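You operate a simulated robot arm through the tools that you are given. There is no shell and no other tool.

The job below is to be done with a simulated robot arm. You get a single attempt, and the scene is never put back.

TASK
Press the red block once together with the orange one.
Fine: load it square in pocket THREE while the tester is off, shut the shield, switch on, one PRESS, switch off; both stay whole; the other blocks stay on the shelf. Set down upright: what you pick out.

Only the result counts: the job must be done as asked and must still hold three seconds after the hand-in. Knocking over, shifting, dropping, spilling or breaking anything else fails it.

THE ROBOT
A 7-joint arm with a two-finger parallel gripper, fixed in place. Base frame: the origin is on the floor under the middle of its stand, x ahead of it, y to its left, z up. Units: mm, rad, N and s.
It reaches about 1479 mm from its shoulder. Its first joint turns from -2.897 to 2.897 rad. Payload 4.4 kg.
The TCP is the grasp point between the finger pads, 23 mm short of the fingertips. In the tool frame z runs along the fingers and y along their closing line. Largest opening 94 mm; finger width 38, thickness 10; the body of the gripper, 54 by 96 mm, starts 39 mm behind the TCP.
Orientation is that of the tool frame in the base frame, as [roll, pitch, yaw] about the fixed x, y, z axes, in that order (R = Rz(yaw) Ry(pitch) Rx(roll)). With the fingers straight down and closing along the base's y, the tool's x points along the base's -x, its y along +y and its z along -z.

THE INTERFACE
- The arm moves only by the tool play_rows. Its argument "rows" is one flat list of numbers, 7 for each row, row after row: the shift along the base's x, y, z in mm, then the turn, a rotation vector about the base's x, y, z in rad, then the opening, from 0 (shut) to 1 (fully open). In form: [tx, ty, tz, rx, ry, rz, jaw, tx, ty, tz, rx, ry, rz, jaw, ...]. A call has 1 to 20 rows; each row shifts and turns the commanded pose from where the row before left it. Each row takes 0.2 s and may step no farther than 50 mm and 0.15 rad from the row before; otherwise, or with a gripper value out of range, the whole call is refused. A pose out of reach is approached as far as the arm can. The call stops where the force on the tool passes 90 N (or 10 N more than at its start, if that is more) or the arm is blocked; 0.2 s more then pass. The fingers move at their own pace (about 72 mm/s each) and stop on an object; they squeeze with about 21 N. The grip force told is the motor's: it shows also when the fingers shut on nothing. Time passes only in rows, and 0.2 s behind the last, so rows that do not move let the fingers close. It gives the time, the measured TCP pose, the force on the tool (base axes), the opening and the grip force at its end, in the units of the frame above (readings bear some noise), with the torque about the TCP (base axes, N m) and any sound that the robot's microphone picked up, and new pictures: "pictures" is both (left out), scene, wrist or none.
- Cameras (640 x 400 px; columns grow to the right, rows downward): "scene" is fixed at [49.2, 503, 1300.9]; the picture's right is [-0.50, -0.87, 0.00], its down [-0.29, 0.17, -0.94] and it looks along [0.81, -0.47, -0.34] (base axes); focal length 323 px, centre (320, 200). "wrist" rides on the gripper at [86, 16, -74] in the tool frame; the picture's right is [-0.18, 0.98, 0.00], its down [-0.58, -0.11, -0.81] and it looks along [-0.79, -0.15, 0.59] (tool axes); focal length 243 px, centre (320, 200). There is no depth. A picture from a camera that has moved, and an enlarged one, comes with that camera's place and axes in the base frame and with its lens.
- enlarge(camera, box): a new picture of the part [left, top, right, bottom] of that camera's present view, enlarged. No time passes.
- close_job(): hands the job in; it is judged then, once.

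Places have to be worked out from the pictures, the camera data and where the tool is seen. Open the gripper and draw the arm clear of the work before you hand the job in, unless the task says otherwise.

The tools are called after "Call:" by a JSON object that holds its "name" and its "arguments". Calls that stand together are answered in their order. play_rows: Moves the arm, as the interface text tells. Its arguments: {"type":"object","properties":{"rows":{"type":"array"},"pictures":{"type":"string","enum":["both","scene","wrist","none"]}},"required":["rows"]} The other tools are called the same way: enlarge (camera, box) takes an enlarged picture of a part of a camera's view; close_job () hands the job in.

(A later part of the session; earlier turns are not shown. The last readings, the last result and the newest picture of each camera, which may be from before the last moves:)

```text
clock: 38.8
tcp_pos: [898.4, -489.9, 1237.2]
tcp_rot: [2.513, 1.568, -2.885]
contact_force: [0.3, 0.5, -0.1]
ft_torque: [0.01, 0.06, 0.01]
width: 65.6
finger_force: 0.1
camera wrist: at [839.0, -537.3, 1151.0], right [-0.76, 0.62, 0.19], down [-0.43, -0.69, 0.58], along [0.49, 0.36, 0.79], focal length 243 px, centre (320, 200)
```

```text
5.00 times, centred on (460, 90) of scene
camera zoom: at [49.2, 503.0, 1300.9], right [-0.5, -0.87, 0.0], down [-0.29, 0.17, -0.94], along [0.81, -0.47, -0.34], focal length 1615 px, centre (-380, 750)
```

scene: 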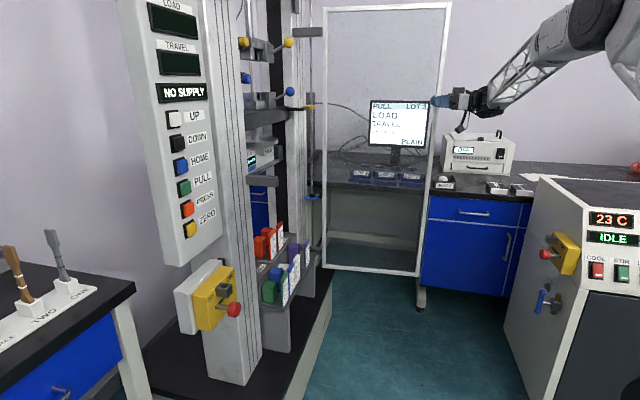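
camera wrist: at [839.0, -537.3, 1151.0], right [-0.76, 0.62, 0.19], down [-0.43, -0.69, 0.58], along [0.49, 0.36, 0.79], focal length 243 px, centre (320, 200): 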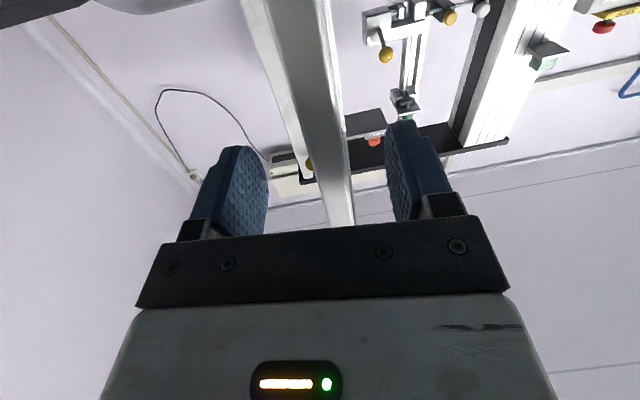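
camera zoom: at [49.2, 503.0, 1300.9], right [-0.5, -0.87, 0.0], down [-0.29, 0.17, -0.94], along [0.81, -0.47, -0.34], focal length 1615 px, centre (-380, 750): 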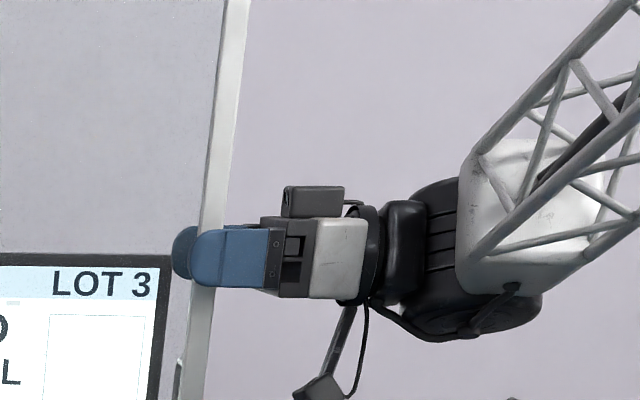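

The stile is between the fingers (inner finger in front, outer finger behind it). I narrow the opening and swing along the shield's arc about the hinge, first a short stretch to see it follow.

Call:
{"name": "play_rows", "arguments": {"rows": [0, 0, 0, 0, 0, 0, 0.42, 0, 0, 0, 0, 0, 0, 0.42, -22.3, 19.9, 0, 0, 0, -0.0698, 0.42, -21.0, 21.4, 0, 0, 0, -0.0698, 0.42, -19.3, 22.8, 0, 0, 0, -0.0698, 0.42], "pictures": "both"}}

```text
clock: 40.0
tcp_pos: [834.5, -425.5, 1238.3]
tcp_rot: [2.222, 1.567, 2.898]
contact_force: [-0.3, -0.8, -1.1]
ft_torque: [0.0, -0.05, 0.01]
width: 39.6
finger_force: 0.1
camera wrist: at [765.8, -460.7, 1151.3], right [-0.61, 0.77, 0.19], down [-0.56, -0.59, 0.58], along [0.56, 0.25, 0.79], focal length 243 px, centre (320, 200)
```

scene: 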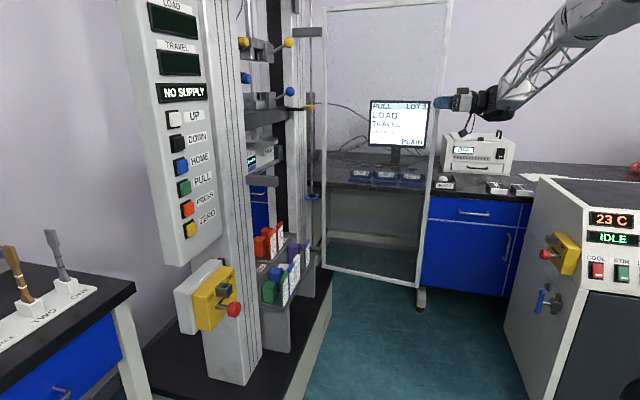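
wrist: 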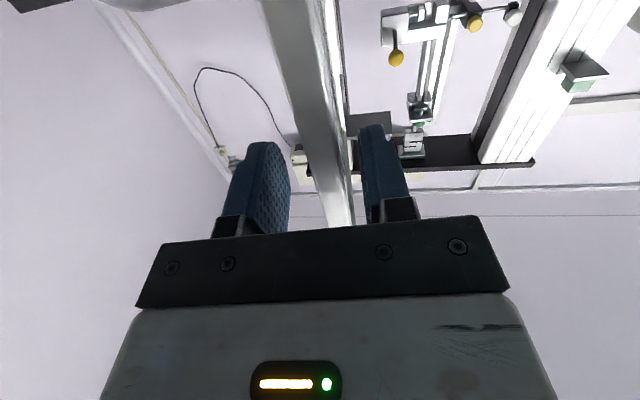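

The shield follows with almost no force. I continue along the arc.

Call:
{"name": "play_rows", "arguments": {"rows": [-17.7, 24.1, 0, 0, 0, -0.0698, 0.42, -16.0, 25.3, 0, 0, 0, -0.0698, 0.42, -14.3, 26.3, 0, 0, 0, -0.0698, 0.42, -12.3, 27.3, 0, 0, 0, -0.0698, 0.42, -10.4, 28.0, 0, 0, 0, -0.0698, 0.42, -8.4, 28.7, 0, 0, 0, -0.0698, 0.42, -6.4, 29.3, 0, 0, 0, -0.0698, 0.42], "pictures": "both"}}

```text
clock: 41.6
tcp_pos: [749.3, -237.8, 1237.3]
tcp_rot: [2.626, 1.568, 2.812]
contact_force: [0.9, 1.2, 0.2]
ft_torque: [0.03, -0.02, 0.02]
width: 39.5
finger_force: 0.0
camera wrist: at [672.8, -236.0, 1150.4], right [-0.18, 0.97, 0.19], down [-0.77, -0.26, 0.58], along [0.61, -0.04, 0.79], focal length 243 px, centre (320, 200)
```

scene: 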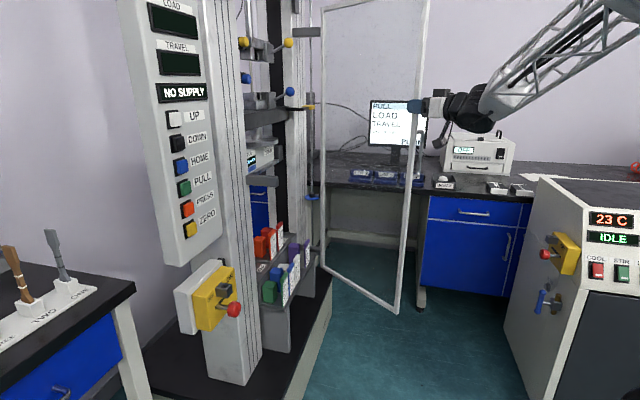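
wrist: 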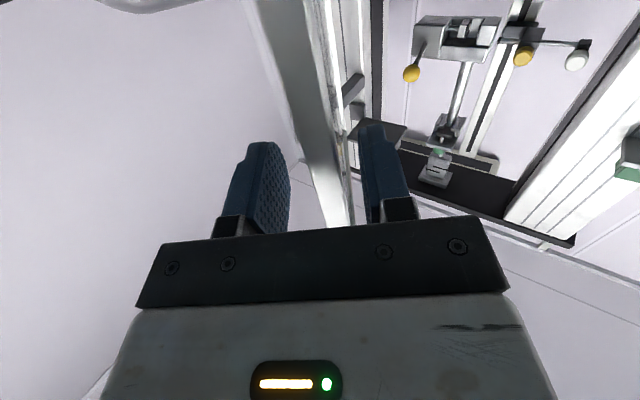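

It swings smoothly. I continue to roughly 25° from closed.

Call:
{"name": "play_rows", "arguments": {"rows": [-4.3, 29.5, 0, 0, 0, -0.0698, 0.42, -2.3, 29.9, 0, 0, 0, -0.0698, 0.42, -0.1, 29.9, 0, 0, 0, -0.0698, 0.42, 1.9, 29.8, 0, 0, 0, -0.0698, 0.42, 4.0, 29.7, 0, 0, 0, -0.0698, 0.42, 6.0, 29.3, 0, 0, 0, -0.0698, 0.42, 8.1, 28.8, 0, 0, 0, -0.0698, 0.42, 10.1, 28.1, 0, 0, 0, -0.0698, 0.42], "pictures": "both"}}

```text
clock: 43.4
tcp_pos: [744.1, -95.6, 1218.3]
tcp_rot: [3.029, 1.437, 2.971]
contact_force: [-1.0, 0.2, 0.3]
ft_torque: [-0.01, 0.0, 0.0]
width: 39.6
finger_force: 0.0
out of reach, approached as far as the arm can: row 5, 6, 7, 8
camera wrist: at [662.4, -74.9, 1141.6], right [0.08, 0.98, 0.2], down [-0.73, -0.08, 0.68], along [0.68, -0.2, 0.7], focal length 243 px, centre (320, 200)
```

scene: 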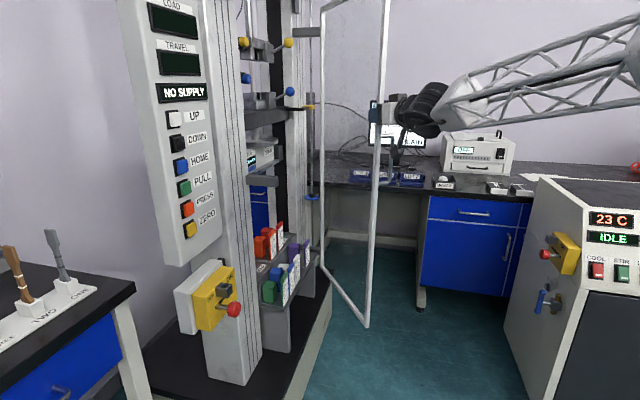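
wrist: 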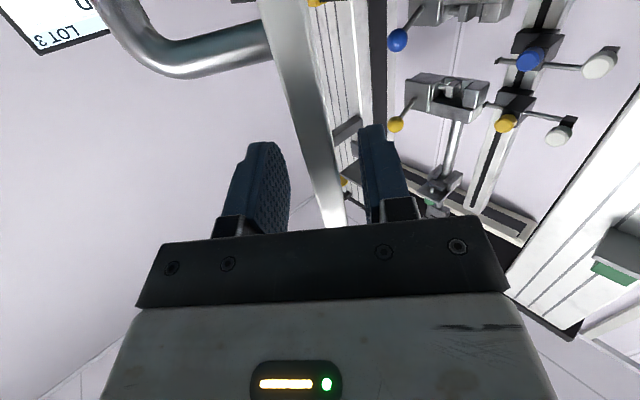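

The hand reached its limit while horizontal this close to the base (rows 5–8 unreachable); the shield is at about bearing 172°. I step the command back to the last reachable pose on the arc and check.

Call:
{"name": "play_rows", "arguments": {"rows": [-10.1, -28.1, 0, 0, 0, 0.0698, 0.42], "pictures": "none"}}

```text
clock: 43.8
tcp_pos: [735.7, -125.1, 1217.0]
tcp_rot: [3.019, 1.439, 3.037]
contact_force: [-0.1, -0.4, 0.8]
ft_torque: [-0.03, -0.01, 0.02]
width: 39.3
finger_force: 0.1
```

The command follows the reached pose, so I am still straddling the stile near bearing 175°. I tilt the fingers downward in the shield's plane by about 40°, which brings the wrist into reach for the rest of the swing.

Call:
{"name": "play_rows", "arguments": {"rows": [0, 0, 0, 0, 0.12, 0, 0.42, 0, 0, 0, 0, 0.12, 0, 0.42, 0, 0, 0, 0, 0.12, 0, 0.42, 0, 0, 0, 0, 0.12, 0, 0.42, 0, 0, 0, 0, 0.12, 0, 0.42, 0, 0, 0, 0, 0.12, 0, 0.42], "pictures": "both"}}

```text
clock: 45.2
tcp_pos: [735.7, -125.3, 1215.7]
tcp_rot: [3.114, 0.715, 3.124]
contact_force: [4.8, -0.8, -7.1]
ft_torque: [0.06, -0.1, 0.02]
width: 39.5
finger_force: 0.1
camera wrist: at [622.5, -108.6, 1214.5], right [0.14, 0.98, 0.14], down [-0.09, -0.13, 0.99], along [0.99, -0.15, 0.07], focal length 243 px, centre (320, 200)
```

scene: 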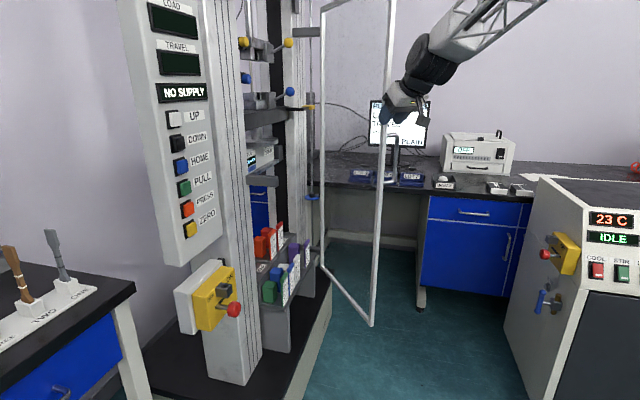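
wrist: 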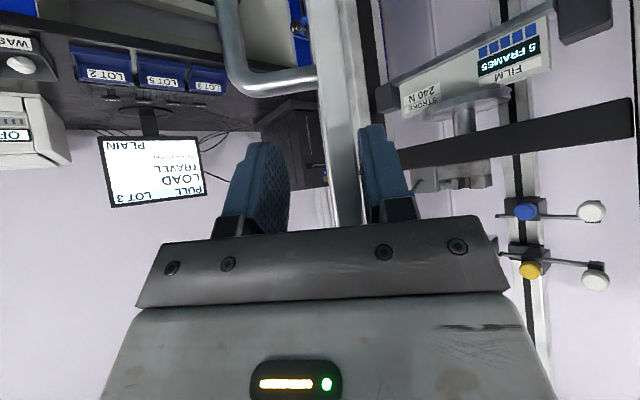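

The stile is still between the fingers and only a few newtons of contact show. I continue the arc with the tilted hand.

Call:
{"name": "play_rows", "arguments": {"rows": [3.5, 30.3, 0, 0, 0, -0.105, 0.42, 5.6, 29.9, 0, 0, 0, -0.1, 0.42, 7.7, 29.5, 0, 0, 0, -0.0698, 0.42, 9.7, 28.9, 0, 0, 0, -0.0698, 0.42], "pictures": "both"}}

```text
clock: 46.2
tcp_pos: [763.4, -6.1, 1219.2]
tcp_rot: [3.117, 0.721, 2.779]
contact_force: [0.2, 0.1, -0.6]
ft_torque: [-0.05, -0.01, 0.0]
width: 39.4
finger_force: 0.0
camera wrist: at [661.9, 47.3, 1218.3], right [0.46, 0.88, 0.14], down [-0.13, -0.09, 0.99], along [0.88, -0.48, 0.07], focal length 243 px, centre (320, 200)
```

scene: 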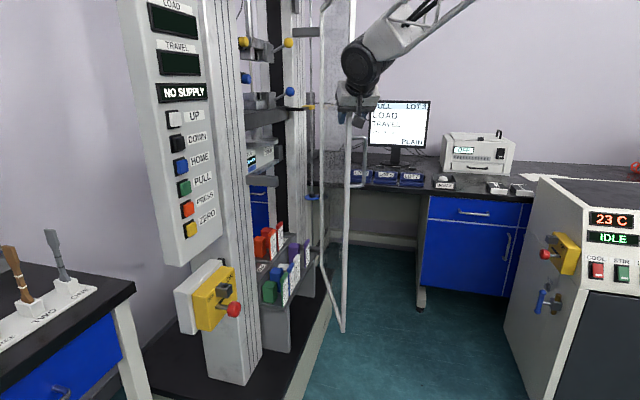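
wrist: 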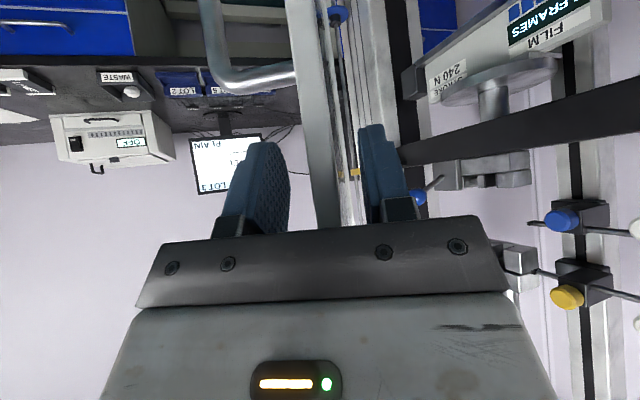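

Good, the shield is at about 25° from closed. I continue in slightly smaller portions.

Call:
{"name": "play_rows", "arguments": {"rows": [11.7, 28.1, 0, 0, 0, -0.0698, 0.42, 13.7, 27.3, 0, 0, 0, -0.0698, 0.42, 15.4, 26.2, 0, 0, 0, -0.0698, 0.42], "pictures": "both"}}

```text
clock: 47.0
tcp_pos: [802.4, 73.2, 1218.3]
tcp_rot: [3.113, 0.719, 2.566]
contact_force: [0.4, 0.4, 0.2]
ft_torque: [0.0, 0.04, -0.04]
width: 39.5
finger_force: 0.1
camera wrist: at [714.9, 147.8, 1216.8], right [0.63, 0.76, 0.14], down [-0.15, -0.06, 0.99], along [0.76, -0.65, 0.07], focal length 243 px, centre (320, 200)
```

scene: 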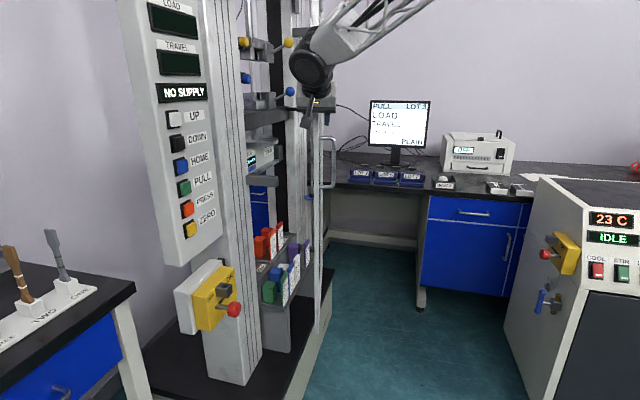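
wrist: 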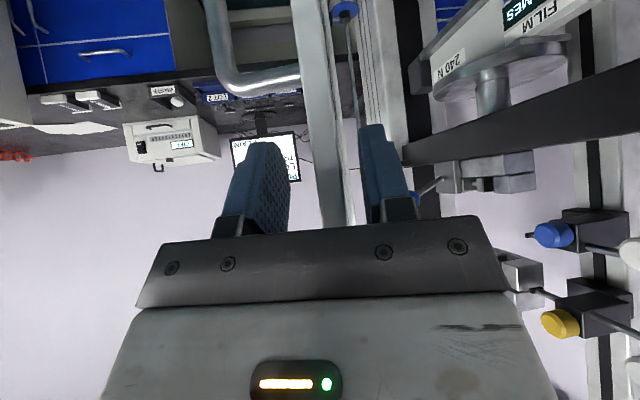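

Nearly there, with no force. I advance two more steps toward closed and check.

Call:
{"name": "play_rows", "arguments": {"rows": [17.4, 25.0, 0, 0, 0, -0.0698, 0.42, 19.0, 23.9, 0, 0, 0, -0.0698, 0.42], "pictures": "both"}}

Call:
{"name": "enlarge", "arguments": {"camera": "scene", "box": [230, 60, 350, 220]}}

Call:
{"name": "enlarge", "arguments": {"camera": "wrist", "box": [200, 0, 480, 240]}}

```text
clock: 47.6
tcp_pos: [840.1, 123.6, 1217.2]
tcp_rot: [3.115, 0.717, 2.429]
contact_force: [2.4, 1.8, 0.1]
ft_torque: [-0.02, 0.03, 0.01]
width: 41.8
finger_force: 1.9
camera wrist: at [762.9, 208.4, 1216.1], right [0.73, 0.66, 0.14], down [-0.15, -0.04, 0.99], along [0.66, -0.75, 0.07], focal length 243 px, centre (320, 200)
```

scene: 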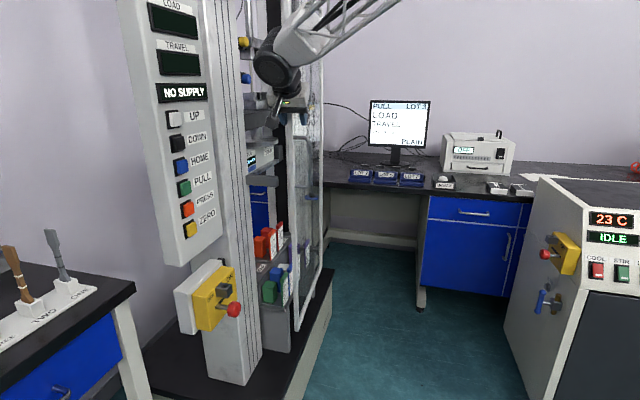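
wrist: 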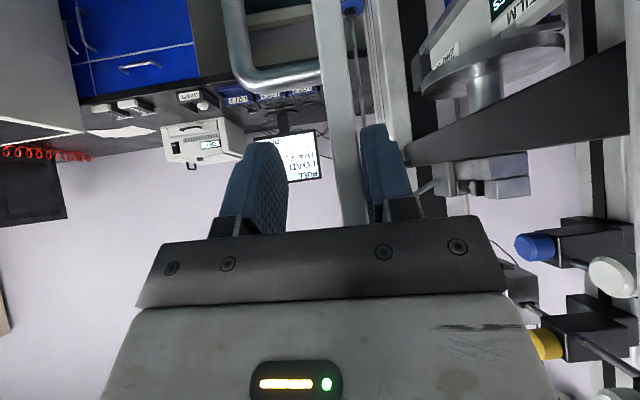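

```text
2.50 times, centred on (290, 140) of scene
camera zoom: at [49.2, 503.0, 1300.9], right [-0.5, -0.87, 0.0], down [-0.29, 0.17, -0.94], along [0.81, -0.47, -0.34], focal length 807 px, centre (395, 350)
```

zoom: 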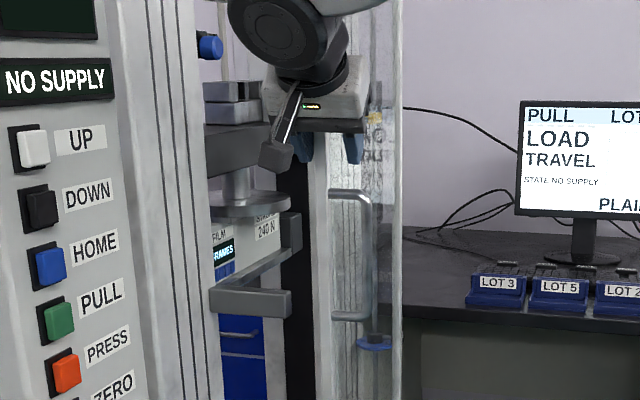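

```text
1.67 times, centred on (340, 120) of wrist
camera zoom: at [762.9, 208.4, 1216.1], right [0.73, 0.66, 0.14], down [-0.15, -0.04, 0.99], along [0.66, -0.75, 0.07], focal length 404 px, centre (287, 333)
```

zoom: 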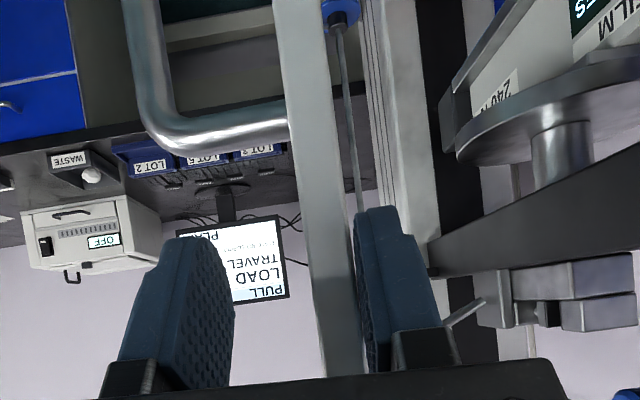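

The shield now presses lightly on the inner finger, as if it tends to close by itself. I open the fingers wider, advance a little more, then slide the hand off the free edge sideways.

Call:
{"name": "play_rows", "arguments": {"rows": [8, 9, 0, 0, 0, -0.03, 0.6, 7, 8, 0, 0, 0, -0.03, 0.65, 0, 0, 0, 0, 0, 0, 0.65], "pictures": "both"}}

Call:
{"name": "enlarge", "arguments": {"camera": "wrist", "box": [200, 0, 480, 240]}}

Call:
{"name": "enlarge", "arguments": {"camera": "scene", "box": [230, 60, 350, 220]}}

```text
clock: 48.4
tcp_pos: [856.1, 141.3, 1216.6]
tcp_rot: [3.115, 0.717, 2.369]
contact_force: [0.5, -0.2, -0.2]
ft_torque: [0.0, -0.01, 0.01]
width: 61.3
finger_force: 0.1
camera wrist: at [783.4, 230.1, 1215.3], right [0.77, 0.62, 0.14], down [-0.16, -0.03, 0.99], along [0.62, -0.79, 0.07], focal length 243 px, centre (320, 200)
```

scene: 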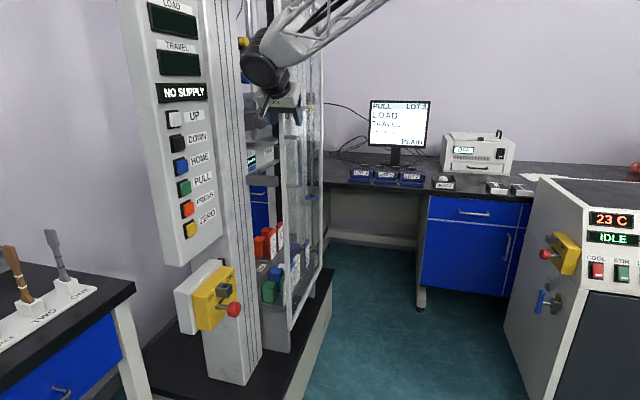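
wrist: 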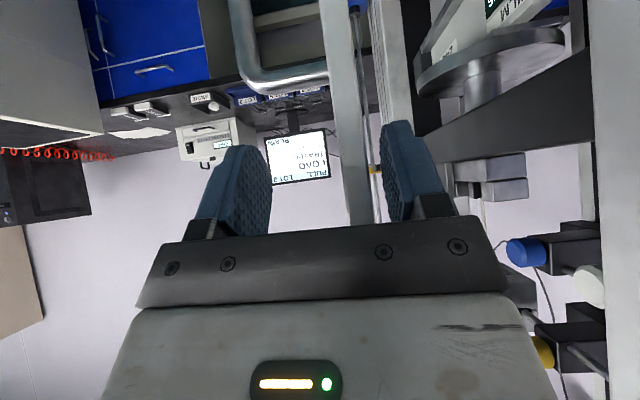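

```text
1.67 times, centred on (340, 120) of wrist
camera zoom: at [783.4, 230.1, 1215.3], right [0.77, 0.62, 0.14], down [-0.16, -0.03, 0.99], along [0.62, -0.79, 0.07], focal length 404 px, centre (287, 333)
```

zoom: 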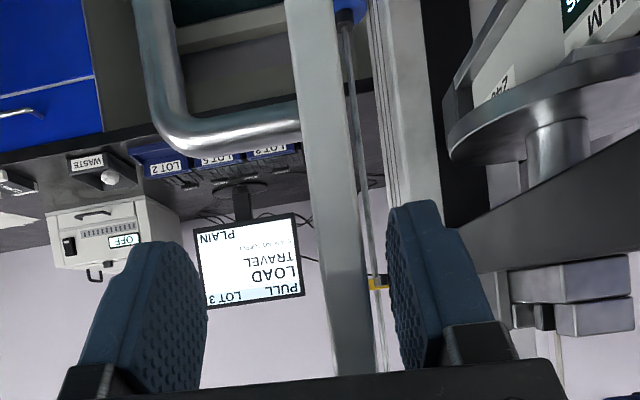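

```text
2.50 times, centred on (290, 140) of scene
camera zoom: at [49.2, 503.0, 1300.9], right [-0.5, -0.87, 0.0], down [-0.29, 0.17, -0.94], along [0.81, -0.47, -0.34], focal length 807 px, centre (395, 350)
```

zoom: 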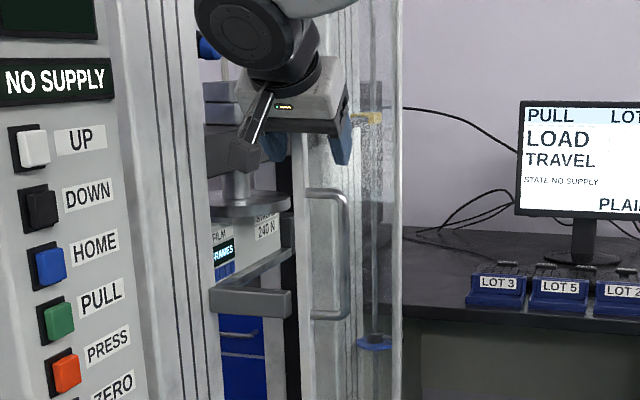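

The shield is almost at the catch. I slide the hand off the free edge to the side.

Call:
{"name": "play_rows", "arguments": {"rows": [-12, 12, 0, 0, 0, 0, 0.65, -12, 12, 0, 0, 0, 0, 0.65, -12, 12, 0, 0, 0, 0, 0.65, -6, 6, 0, 0, 0, 0, 0.65], "pictures": "both"}}

Call:
{"name": "enlarge", "arguments": {"camera": "scene", "box": [230, 60, 350, 220]}}

Call:
{"name": "enlarge", "arguments": {"camera": "wrist", "box": [200, 0, 480, 240]}}

```text
clock: 49.4
tcp_pos: [811.3, 182.8, 1218.1]
tcp_rot: [3.116, 0.717, 2.369]
contact_force: [0.0, 0.1, 0.0]
ft_torque: [-0.01, 0.0, 0.0]
width: 61.0
finger_force: 0.0
camera wrist: at [740.8, 272.4, 1215.4], right [0.77, 0.62, 0.14], down [-0.16, -0.03, 0.99], along [0.62, -0.78, 0.07], focal length 243 px, centre (320, 200)
```

scene: 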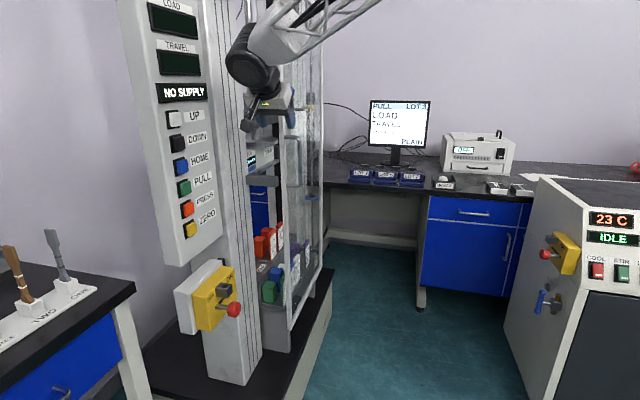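
wrist: 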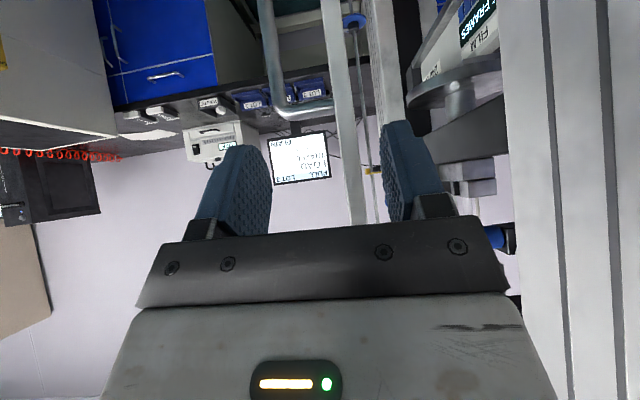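

```text
2.50 times, centred on (290, 140) of scene
camera zoom: at [49.2, 503.0, 1300.9], right [-0.5, -0.87, 0.0], down [-0.29, 0.17, -0.94], along [0.81, -0.47, -0.34], focal length 807 px, centre (395, 350)
```

zoom: 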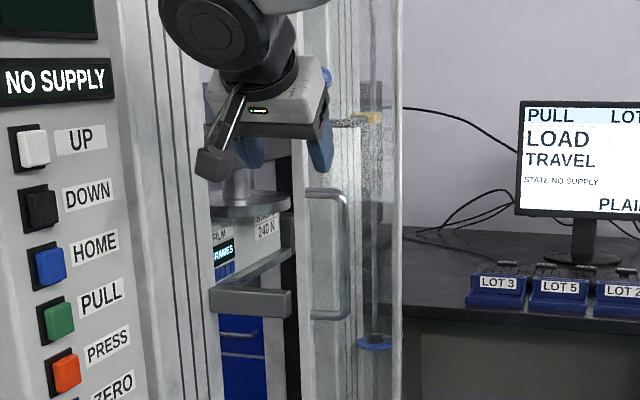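

```text
1.67 times, centred on (340, 120) of wrist
camera zoom: at [740.8, 272.4, 1215.4], right [0.77, 0.62, 0.14], down [-0.16, -0.03, 0.99], along [0.62, -0.78, 0.07], focal length 404 px, centre (287, 333)
```

zoom: 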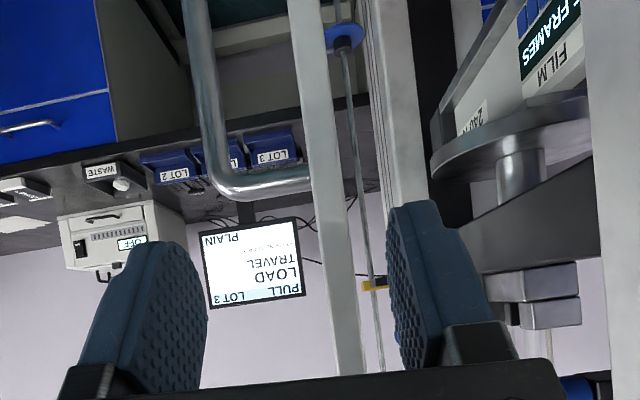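

The hand is clear of the free edge. I move out in front, shut the fingers and turn to face the shield so I can press it fully home from outside.

Call:
{"name": "play_rows", "arguments": {"rows": [-26, -26, 0, 0, 0, 0, 0.3, -26, -26, 0, 0, 0, 0, 0, -26, -26, 0, 0, 0, 0, 0, 0, 0, 0, 0, 0, 0.1428, 0, 0, 0, 0, 0, 0, 0.1428, 0, 0, 0, 0, 0, 0, 0.1428, 0, 0, 0, 0, 0, 0, 0.1428, 0, 0, 0, 0, 0, 0, 0.1428, 0, 0, 0, 0, 0, 0, 0.1428, 0, 0, 0, 0, 0, 0, 0.1428, 0, 0, 0, 0, 0, 0, 0.1428, 0, 0, 0, 0, 0, 0, 0.1428, 0, 0, 0, 0, 0, 0, 0.1428, 0, 0, 0, 0, 0, 0, 0.1428, 0], "pictures": "both"}}

Call:
{"name": "enlarge", "arguments": {"camera": "scene", "box": [230, 80, 350, 300]}}

```text
clock: 52.4
tcp_pos: [735.0, 103.7, 1219.7]
tcp_rot: [3.115, 0.719, -2.341]
contact_force: [-0.3, 0.0, 0.3]
ft_torque: [0.02, -0.03, -0.02]
width: 0.0
finger_force: 20.5
camera wrist: at [646.2, 31.5, 1216.7], right [-0.62, 0.77, 0.14], down [0.03, -0.16, 0.99], along [0.78, 0.62, 0.07], focal length 243 px, centre (320, 200)
```

scene: 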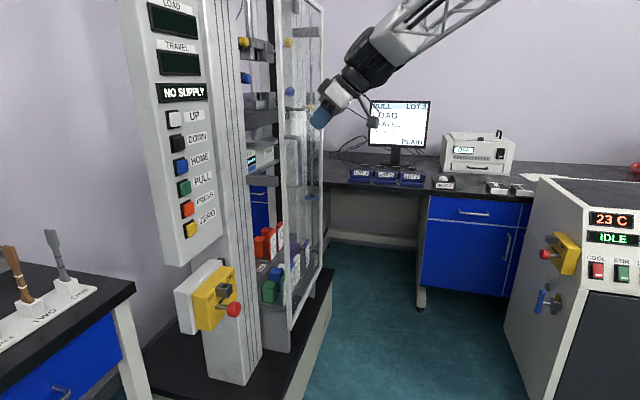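
wrist: 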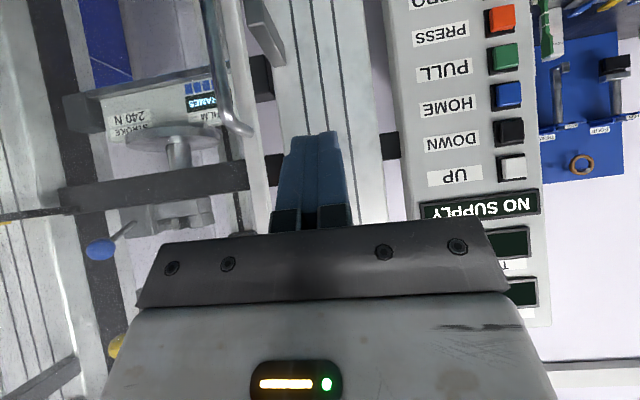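

```text
1.82 times, centred on (290, 190) of scene
camera zoom: at [49.2, 503.0, 1300.9], right [-0.5, -0.87, 0.0], down [-0.29, 0.17, -0.94], along [0.81, -0.47, -0.34], focal length 587 px, centre (374, 218)
```

zoom: 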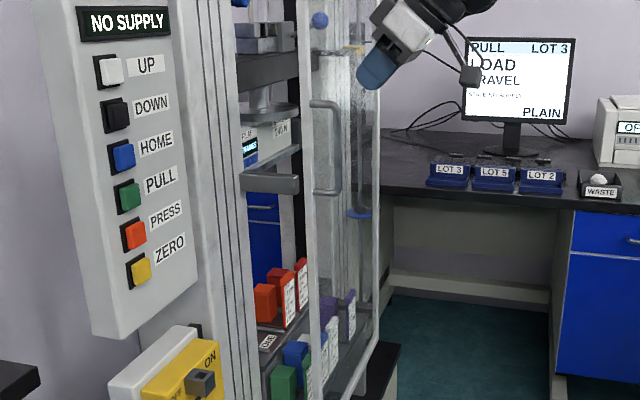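

The stile is about 64 mm toward FOUR from the fingertips. I line up with it and approach slowly.

Call:
{"name": "play_rows", "arguments": {"rows": [23, -23, 0, 0, 0, 0, 0, 23, -23, 0, 0, 0, 0, 0, 17, 17, 0, 0, 0, 0, 0, 17, 17, 0, 0, 0, 0, 0, 14, 14, 0, 0, 0, 0, 0], "pictures": "both"}}

Call:
{"name": "enlarge", "arguments": {"camera": "scene", "box": [260, 60, 340, 200]}}

Call:
{"name": "enlarge", "arguments": {"camera": "wrist", "box": [160, 0, 440, 240]}}

```text
clock: 53.6
tcp_pos: [829.8, 106.8, 1217.2]
tcp_rot: [3.116, 0.717, -2.342]
contact_force: [0.1, 0.3, 0.1]
ft_torque: [-0.02, -0.02, 0.01]
width: 0.0
finger_force: 21.2
camera wrist: at [740.8, 34.4, 1217.1], right [-0.62, 0.77, 0.14], down [0.03, -0.16, 0.99], along [0.78, 0.62, 0.07], focal length 243 px, centre (320, 200)
```

scene: 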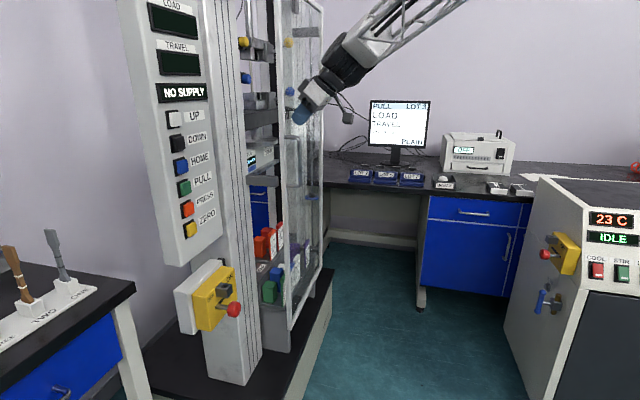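
wrist: 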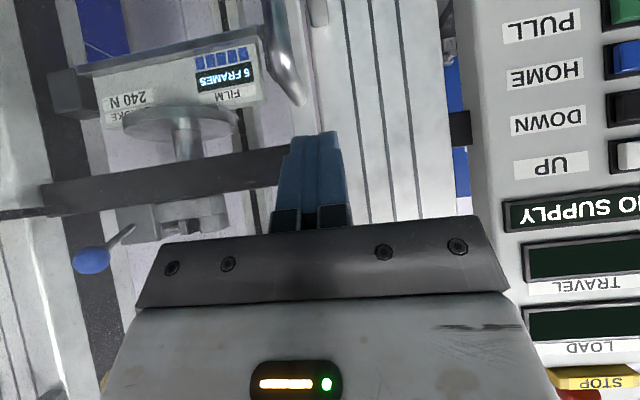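

```text
2.86 times, centred on (300, 130) of scene
camera zoom: at [49.2, 503.0, 1300.9], right [-0.5, -0.87, 0.0], down [-0.29, 0.17, -0.94], along [0.81, -0.47, -0.34], focal length 923 px, centre (377, 400)
```

zoom: 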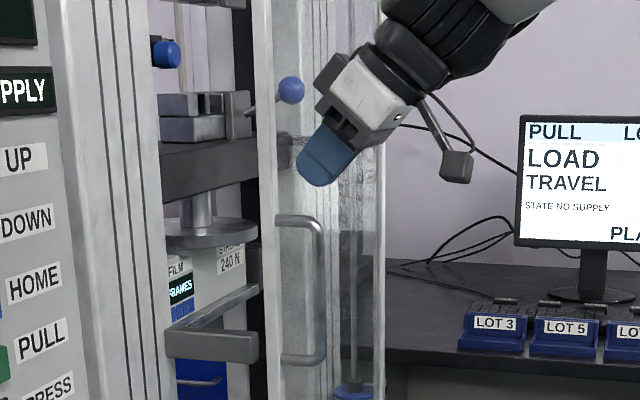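

```text
1.67 times, centred on (300, 120) of wrist
camera zoom: at [740.8, 34.4, 1217.1], right [-0.62, 0.77, 0.14], down [0.03, -0.16, 0.99], along [0.78, 0.62, 0.07], focal length 404 px, centre (353, 333)
```

zoom: 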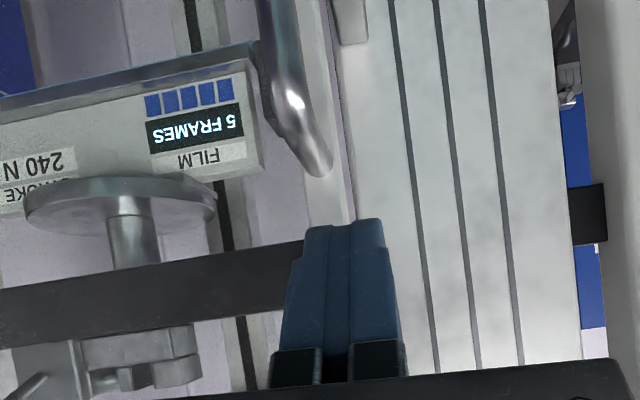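

The fingertips overlap only the stile's outer half, so I shift 9 mm toward FOUR and then press forward in small steps, watching the force.

Call:
{"name": "play_rows", "arguments": {"rows": [6.5, -6.5, 0, 0, 0, 0, 0, 4, 4, 0, 0, 0, 0, 0, 4, 4, 0, 0, 0, 0, 0, 3, 3, 0, 0, 0, 0, 0, 3, 3, 0, 0, 0, 0, 0], "pictures": "none"}}

```text
clock: 54.8
tcp_pos: [848.5, 114.7, 1217.4]
tcp_rot: [3.115, 0.719, -2.345]
contact_force: [-0.6, 0.0, -0.3]
ft_torque: [-0.02, 0.01, -0.01]
width: 0.0
finger_force: 21.0
```

No contact yet at depth 681. I continue.

Call:
{"name": "play_rows", "arguments": {"rows": [2.5, 2.5, 0, 0, 0, 0, 0, 2.5, 2.5, 0, 0, 0, 0, 0, 2.5, 2.5, 0, 0, 0, 0, 0], "pictures": "none"}}

Call:
{"name": "enlarge", "arguments": {"camera": "scene", "box": [260, 60, 340, 200]}}

Call:
{"name": "enlarge", "arguments": {"camera": "wrist", "box": [220, 0, 400, 150]}}

```text
clock: 55.5
tcp_pos: [851.8, 117.4, 1218.7]
tcp_rot: [3.113, 0.714, -2.342]
contact_force: [-39.8, -21.4, 7.1]
ft_torque: [0.15, 0.12, 0.34]
width: 0.2
finger_force: 21.2
stopped in row 3: the force on the tool passed its limit at 107 N (the readings are from after the stop); the commanded pose is now the measured one
```

```text
2.86 times, centred on (300, 130) of scene
camera zoom: at [49.2, 503.0, 1300.9], right [-0.5, -0.87, 0.0], down [-0.29, 0.17, -0.94], along [0.81, -0.47, -0.34], focal length 923 px, centre (377, 400)
```

zoom: 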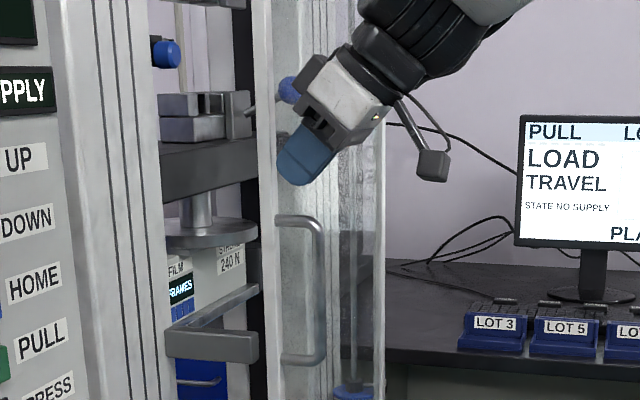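

```text
2.67 times, centred on (310, 75) of wrist
camera zoom: at [762.6, 44.4, 1216.6], right [-0.62, 0.77, 0.14], down [0.03, -0.15, 0.99], along [0.78, 0.62, 0.07], focal length 647 px, centre (347, 533)
```

zoom: 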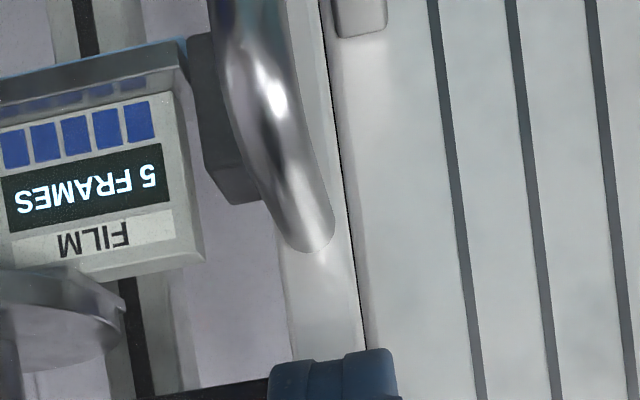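

Contact was immediate and stiff (107 N) with no movement of the stile, so the shield is against its stop, i.e. shut. I back away and move toward the switch in front of the panel.

Call:
{"name": "play_rows", "arguments": {"rows": [-15, -15, 0, 0, 0, 0, 0, -15, -15, 0, 0, 0, 0, 0, -16.4, 21.75, -35, 0, 0, 0, 0, -16.4, 21.75, -35, 0, 0, 0, 0, -16.4, 21.75, -35, 0, 0, 0, 0, -16.4, 21.75, -35, 0, 0, 0, 0, -16.4, 21.75, -35, 0, 0, 0, 0, -16.4, 21.75, -35, 0, 0, 0, 0], "pictures": "both"}}

Call:
{"name": "enlarge", "arguments": {"camera": "scene", "box": [230, 0, 350, 350]}}

```text
clock: 57.3
tcp_pos: [723.8, 218.9, 1004.0]
tcp_rot: [3.115, 0.715, -2.342]
contact_force: [0.0, 0.4, 0.2]
ft_torque: [0.02, 0.0, -0.03]
width: 0.0
finger_force: 20.7
camera wrist: at [634.5, 146.0, 1003.8], right [-0.62, 0.77, 0.14], down [0.03, -0.15, 0.99], along [0.78, 0.62, 0.07], focal length 243 px, centre (320, 200)
```

scene: 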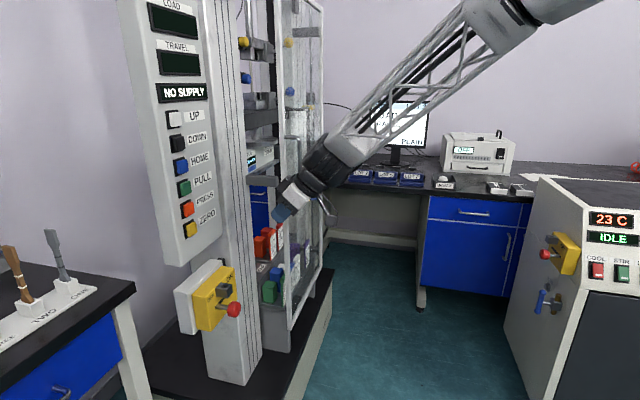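
wrist: 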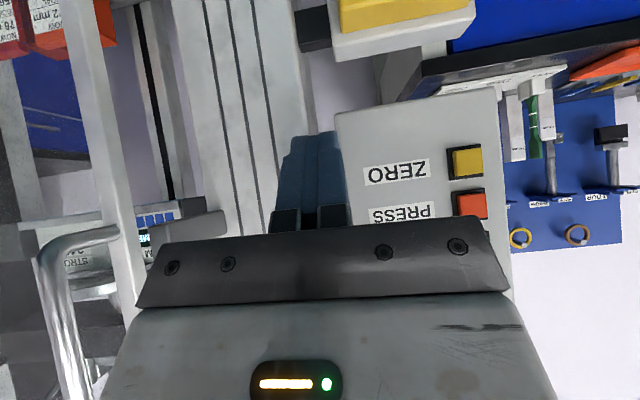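

```text
1.14 times, centred on (290, 175) of scene
camera zoom: at [49.2, 503.0, 1300.9], right [-0.5, -0.87, 0.0], down [-0.29, 0.17, -0.94], along [0.81, -0.47, -0.34], focal length 369 px, centre (354, 229)
```

zoom: 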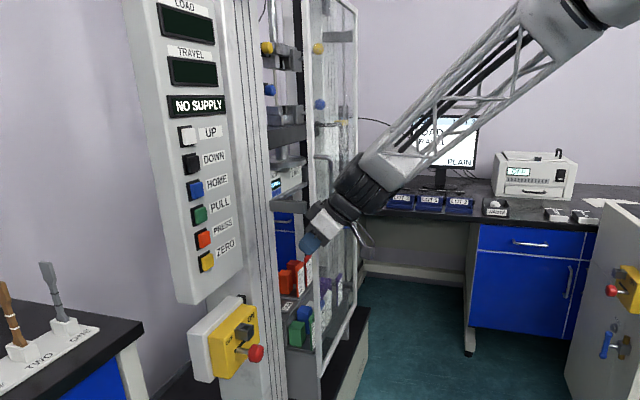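

The shield sits parallel to the front with the catch right behind its stile. I continue down toward the switch.

Call:
{"name": "play_rows", "arguments": {"rows": [-17, 22, -35, 0, 0, 0, 0, -17, 22, -35, 0, 0, 0, 0, -17, 22, -35, 0, 0, 0, 0, -17, 22, -35, 0, 0, 0, 0, -17, 22, -35, 0, 0, 0, 0], "pictures": "both"}}

Call:
{"name": "enlarge", "arguments": {"camera": "wrist", "box": [200, 0, 480, 240]}}

Call:
{"name": "enlarge", "arguments": {"camera": "scene", "box": [180, 230, 300, 340]}}

```text
clock: 58.5
tcp_pos: [638.1, 329.4, 831.9]
tcp_rot: [3.114, 0.716, -2.345]
contact_force: [-0.5, -0.2, 0.7]
ft_torque: [0.0, 0.02, -0.03]
width: 0.0
finger_force: 20.9
camera wrist: at [548.9, 257.5, 830.6], right [-0.62, 0.77, 0.14], down [0.03, -0.15, 0.99], along [0.78, 0.62, 0.07], focal length 243 px, centre (320, 200)
```

scene: 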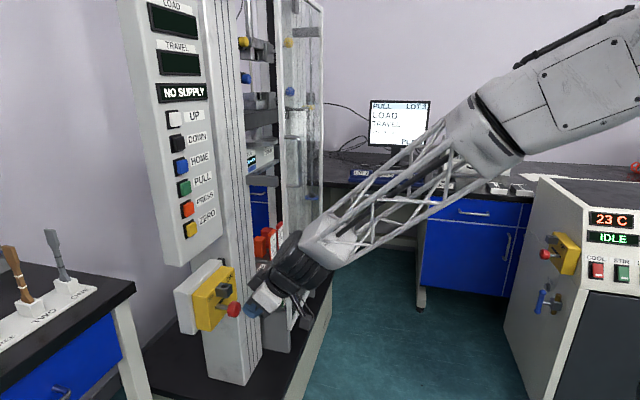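
wrist: 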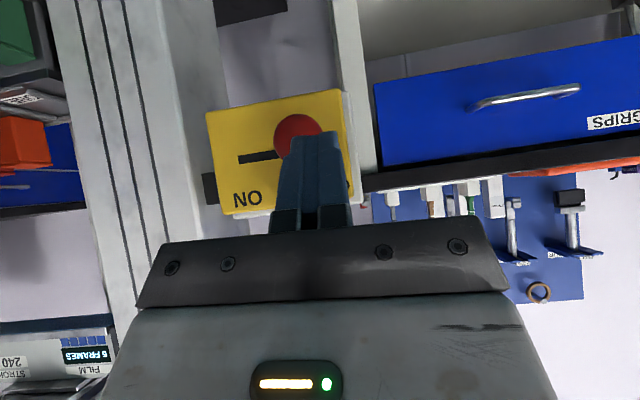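

```text
1.67 times, centred on (340, 120) of wrist
camera zoom: at [548.9, 257.5, 830.6], right [-0.62, 0.77, 0.14], down [0.03, -0.15, 0.99], along [0.78, 0.62, 0.07], focal length 404 px, centre (287, 333)
```

zoom: 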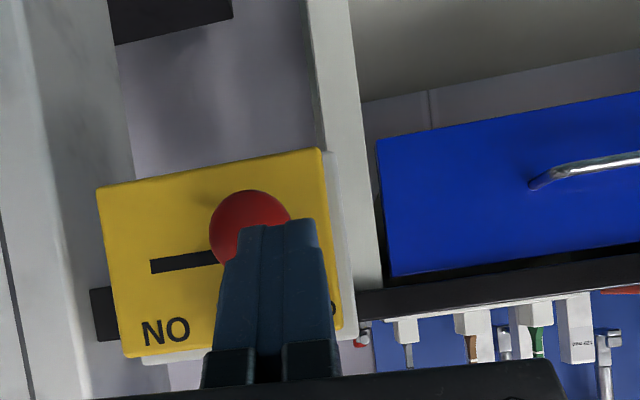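

```text
3.64 times, centred on (240, 285) of scene
camera zoom: at [49.2, 503.0, 1300.9], right [-0.5, -0.87, 0.0], down [-0.29, 0.17, -0.94], along [0.81, -0.47, -0.34], focal length 1174 px, centre (611, -109)
```

zoom: 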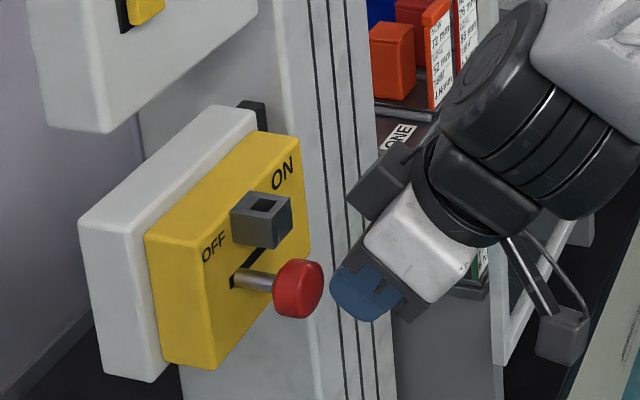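

The knob shows just beside the fingertips at r≈236, z≈797, with a radius of about 17 mm. I shift to its OFF side, lower, and move in alongside it.

Call:
{"name": "play_rows", "arguments": {"rows": [-7.1, 7.1, -18, 0, 0, 0, 0, -7.1, 7.1, -19, 0, 0, 0, 0, 11, 11, 0, 0, 0, 0, 0, 11, 11, 0, 0, 0, 0, 0, 10, 10, 0, 0, 0, 0, 0, 10, 10, 0, 0, 0, 0, 0], "pictures": "both"}}

Call:
{"name": "enlarge", "arguments": {"camera": "wrist", "box": [200, 0, 480, 240]}}

Call:
{"name": "enlarge", "arguments": {"camera": "scene", "box": [180, 230, 300, 340]}}

```text
clock: 59.9
tcp_pos: [668.2, 385.1, 794.9]
tcp_rot: [3.114, 0.713, -2.341]
contact_force: [0.4, 0.2, 0.4]
ft_torque: [-0.02, 0.01, 0.03]
width: 0.0
finger_force: 20.8
camera wrist: at [578.5, 312.3, 793.8], right [-0.62, 0.77, 0.14], down [0.03, -0.15, 0.99], along [0.78, 0.62, 0.07], focal length 243 px, centre (320, 200)
```

scene: 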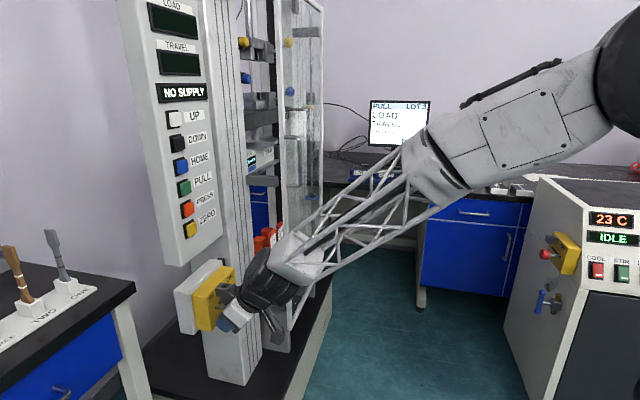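
wrist: 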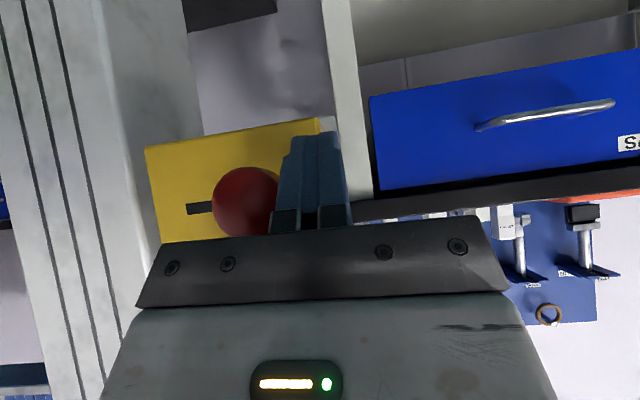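

```text
1.67 times, centred on (340, 120) of wrist
camera zoom: at [578.5, 312.3, 793.8], right [-0.62, 0.77, 0.14], down [0.03, -0.15, 0.99], along [0.78, 0.62, 0.07], focal length 404 px, centre (287, 333)
```

zoom: 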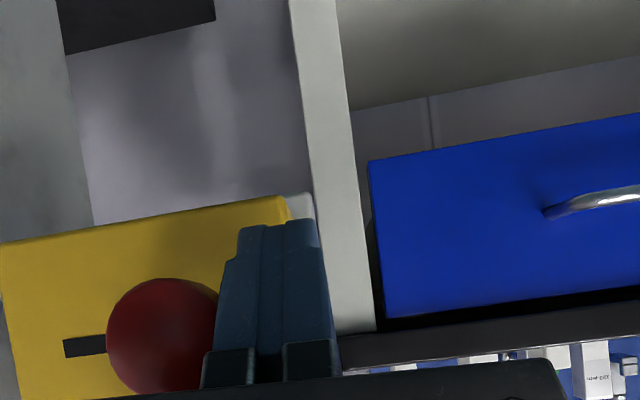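

```text
3.64 times, centred on (240, 285) of scene
camera zoom: at [49.2, 503.0, 1300.9], right [-0.5, -0.87, 0.0], down [-0.29, 0.17, -0.94], along [0.81, -0.47, -0.34], focal length 1174 px, centre (611, -109)
```

zoom: 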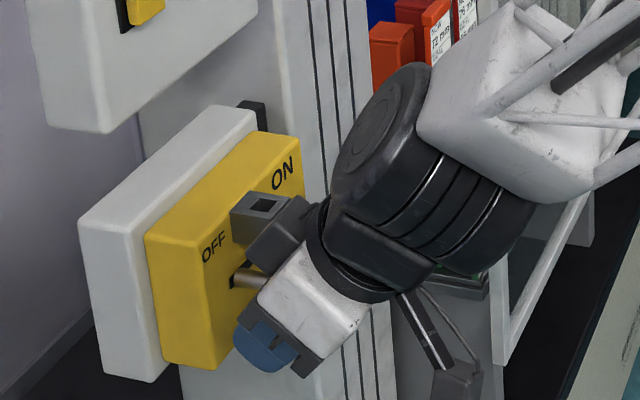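

The fingers stand right beside the knob on its OFF side. I push it along the slot toward ON in modest steps.

Call:
{"name": "play_rows", "arguments": {"rows": [4.5, -4.5, 0, 0, 0, 0, 0, 4.5, -4.5, 0, 0, 0, 0, 0, 4.5, -4.5, 0, 0, 0, 0, 0, 4.5, -4.5, 0, 0, 0, 0, 0, 4.5, -4.5, 0, 0, 0, 0, 0, 4.5, -4.5, 0, 0, 0, 0, 0], "pictures": "both"}}

Call:
{"name": "enlarge", "arguments": {"camera": "scene", "box": [180, 230, 300, 340]}}

Call:
{"name": "enlarge", "arguments": {"camera": "wrist", "box": [120, 80, 400, 240]}}

```text
clock: 61.3
tcp_pos: [695.6, 357.8, 795.2]
tcp_rot: [3.113, 0.717, -2.343]
contact_force: [-1.7, 1.6, 0.0]
ft_torque: [-0.03, -0.02, 0.02]
width: 0.0
finger_force: 20.9
camera wrist: at [605.8, 285.4, 794.0], right [-0.62, 0.77, 0.14], down [0.03, -0.15, 0.99], along [0.78, 0.62, 0.07], focal length 243 px, centre (320, 200)
```

scene: 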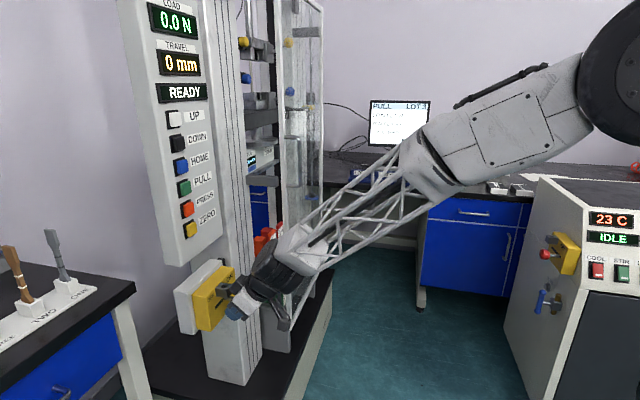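
wrist: 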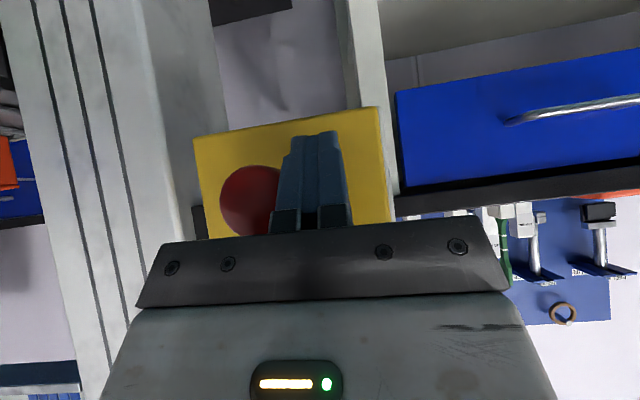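

```text
3.64 times, centred on (240, 285) of scene
camera zoom: at [49.2, 503.0, 1300.9], right [-0.5, -0.87, 0.0], down [-0.29, 0.17, -0.94], along [0.81, -0.47, -0.34], focal length 1174 px, centre (611, -109)
```

zoom: 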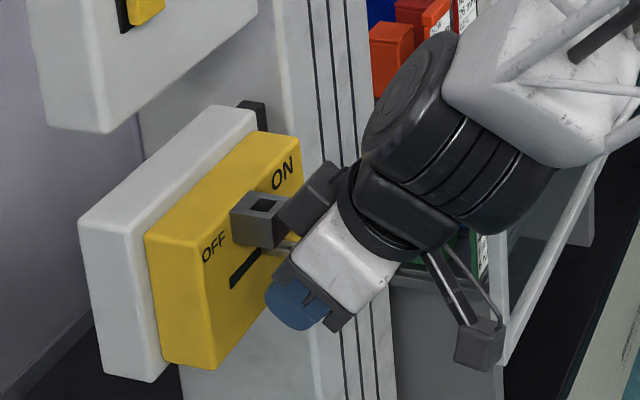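

```text
2.29 times, centred on (260, 160) of wrist
camera zoom: at [605.8, 285.4, 794.0], right [-0.62, 0.77, 0.14], down [0.03, -0.15, 0.99], along [0.78, 0.62, 0.07], focal length 555 px, centre (457, 291)
```

zoom: 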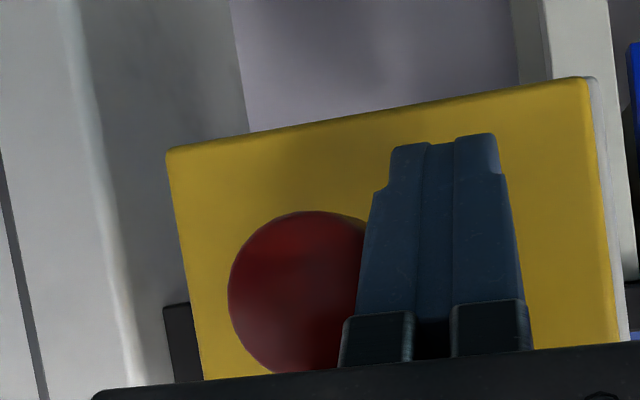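

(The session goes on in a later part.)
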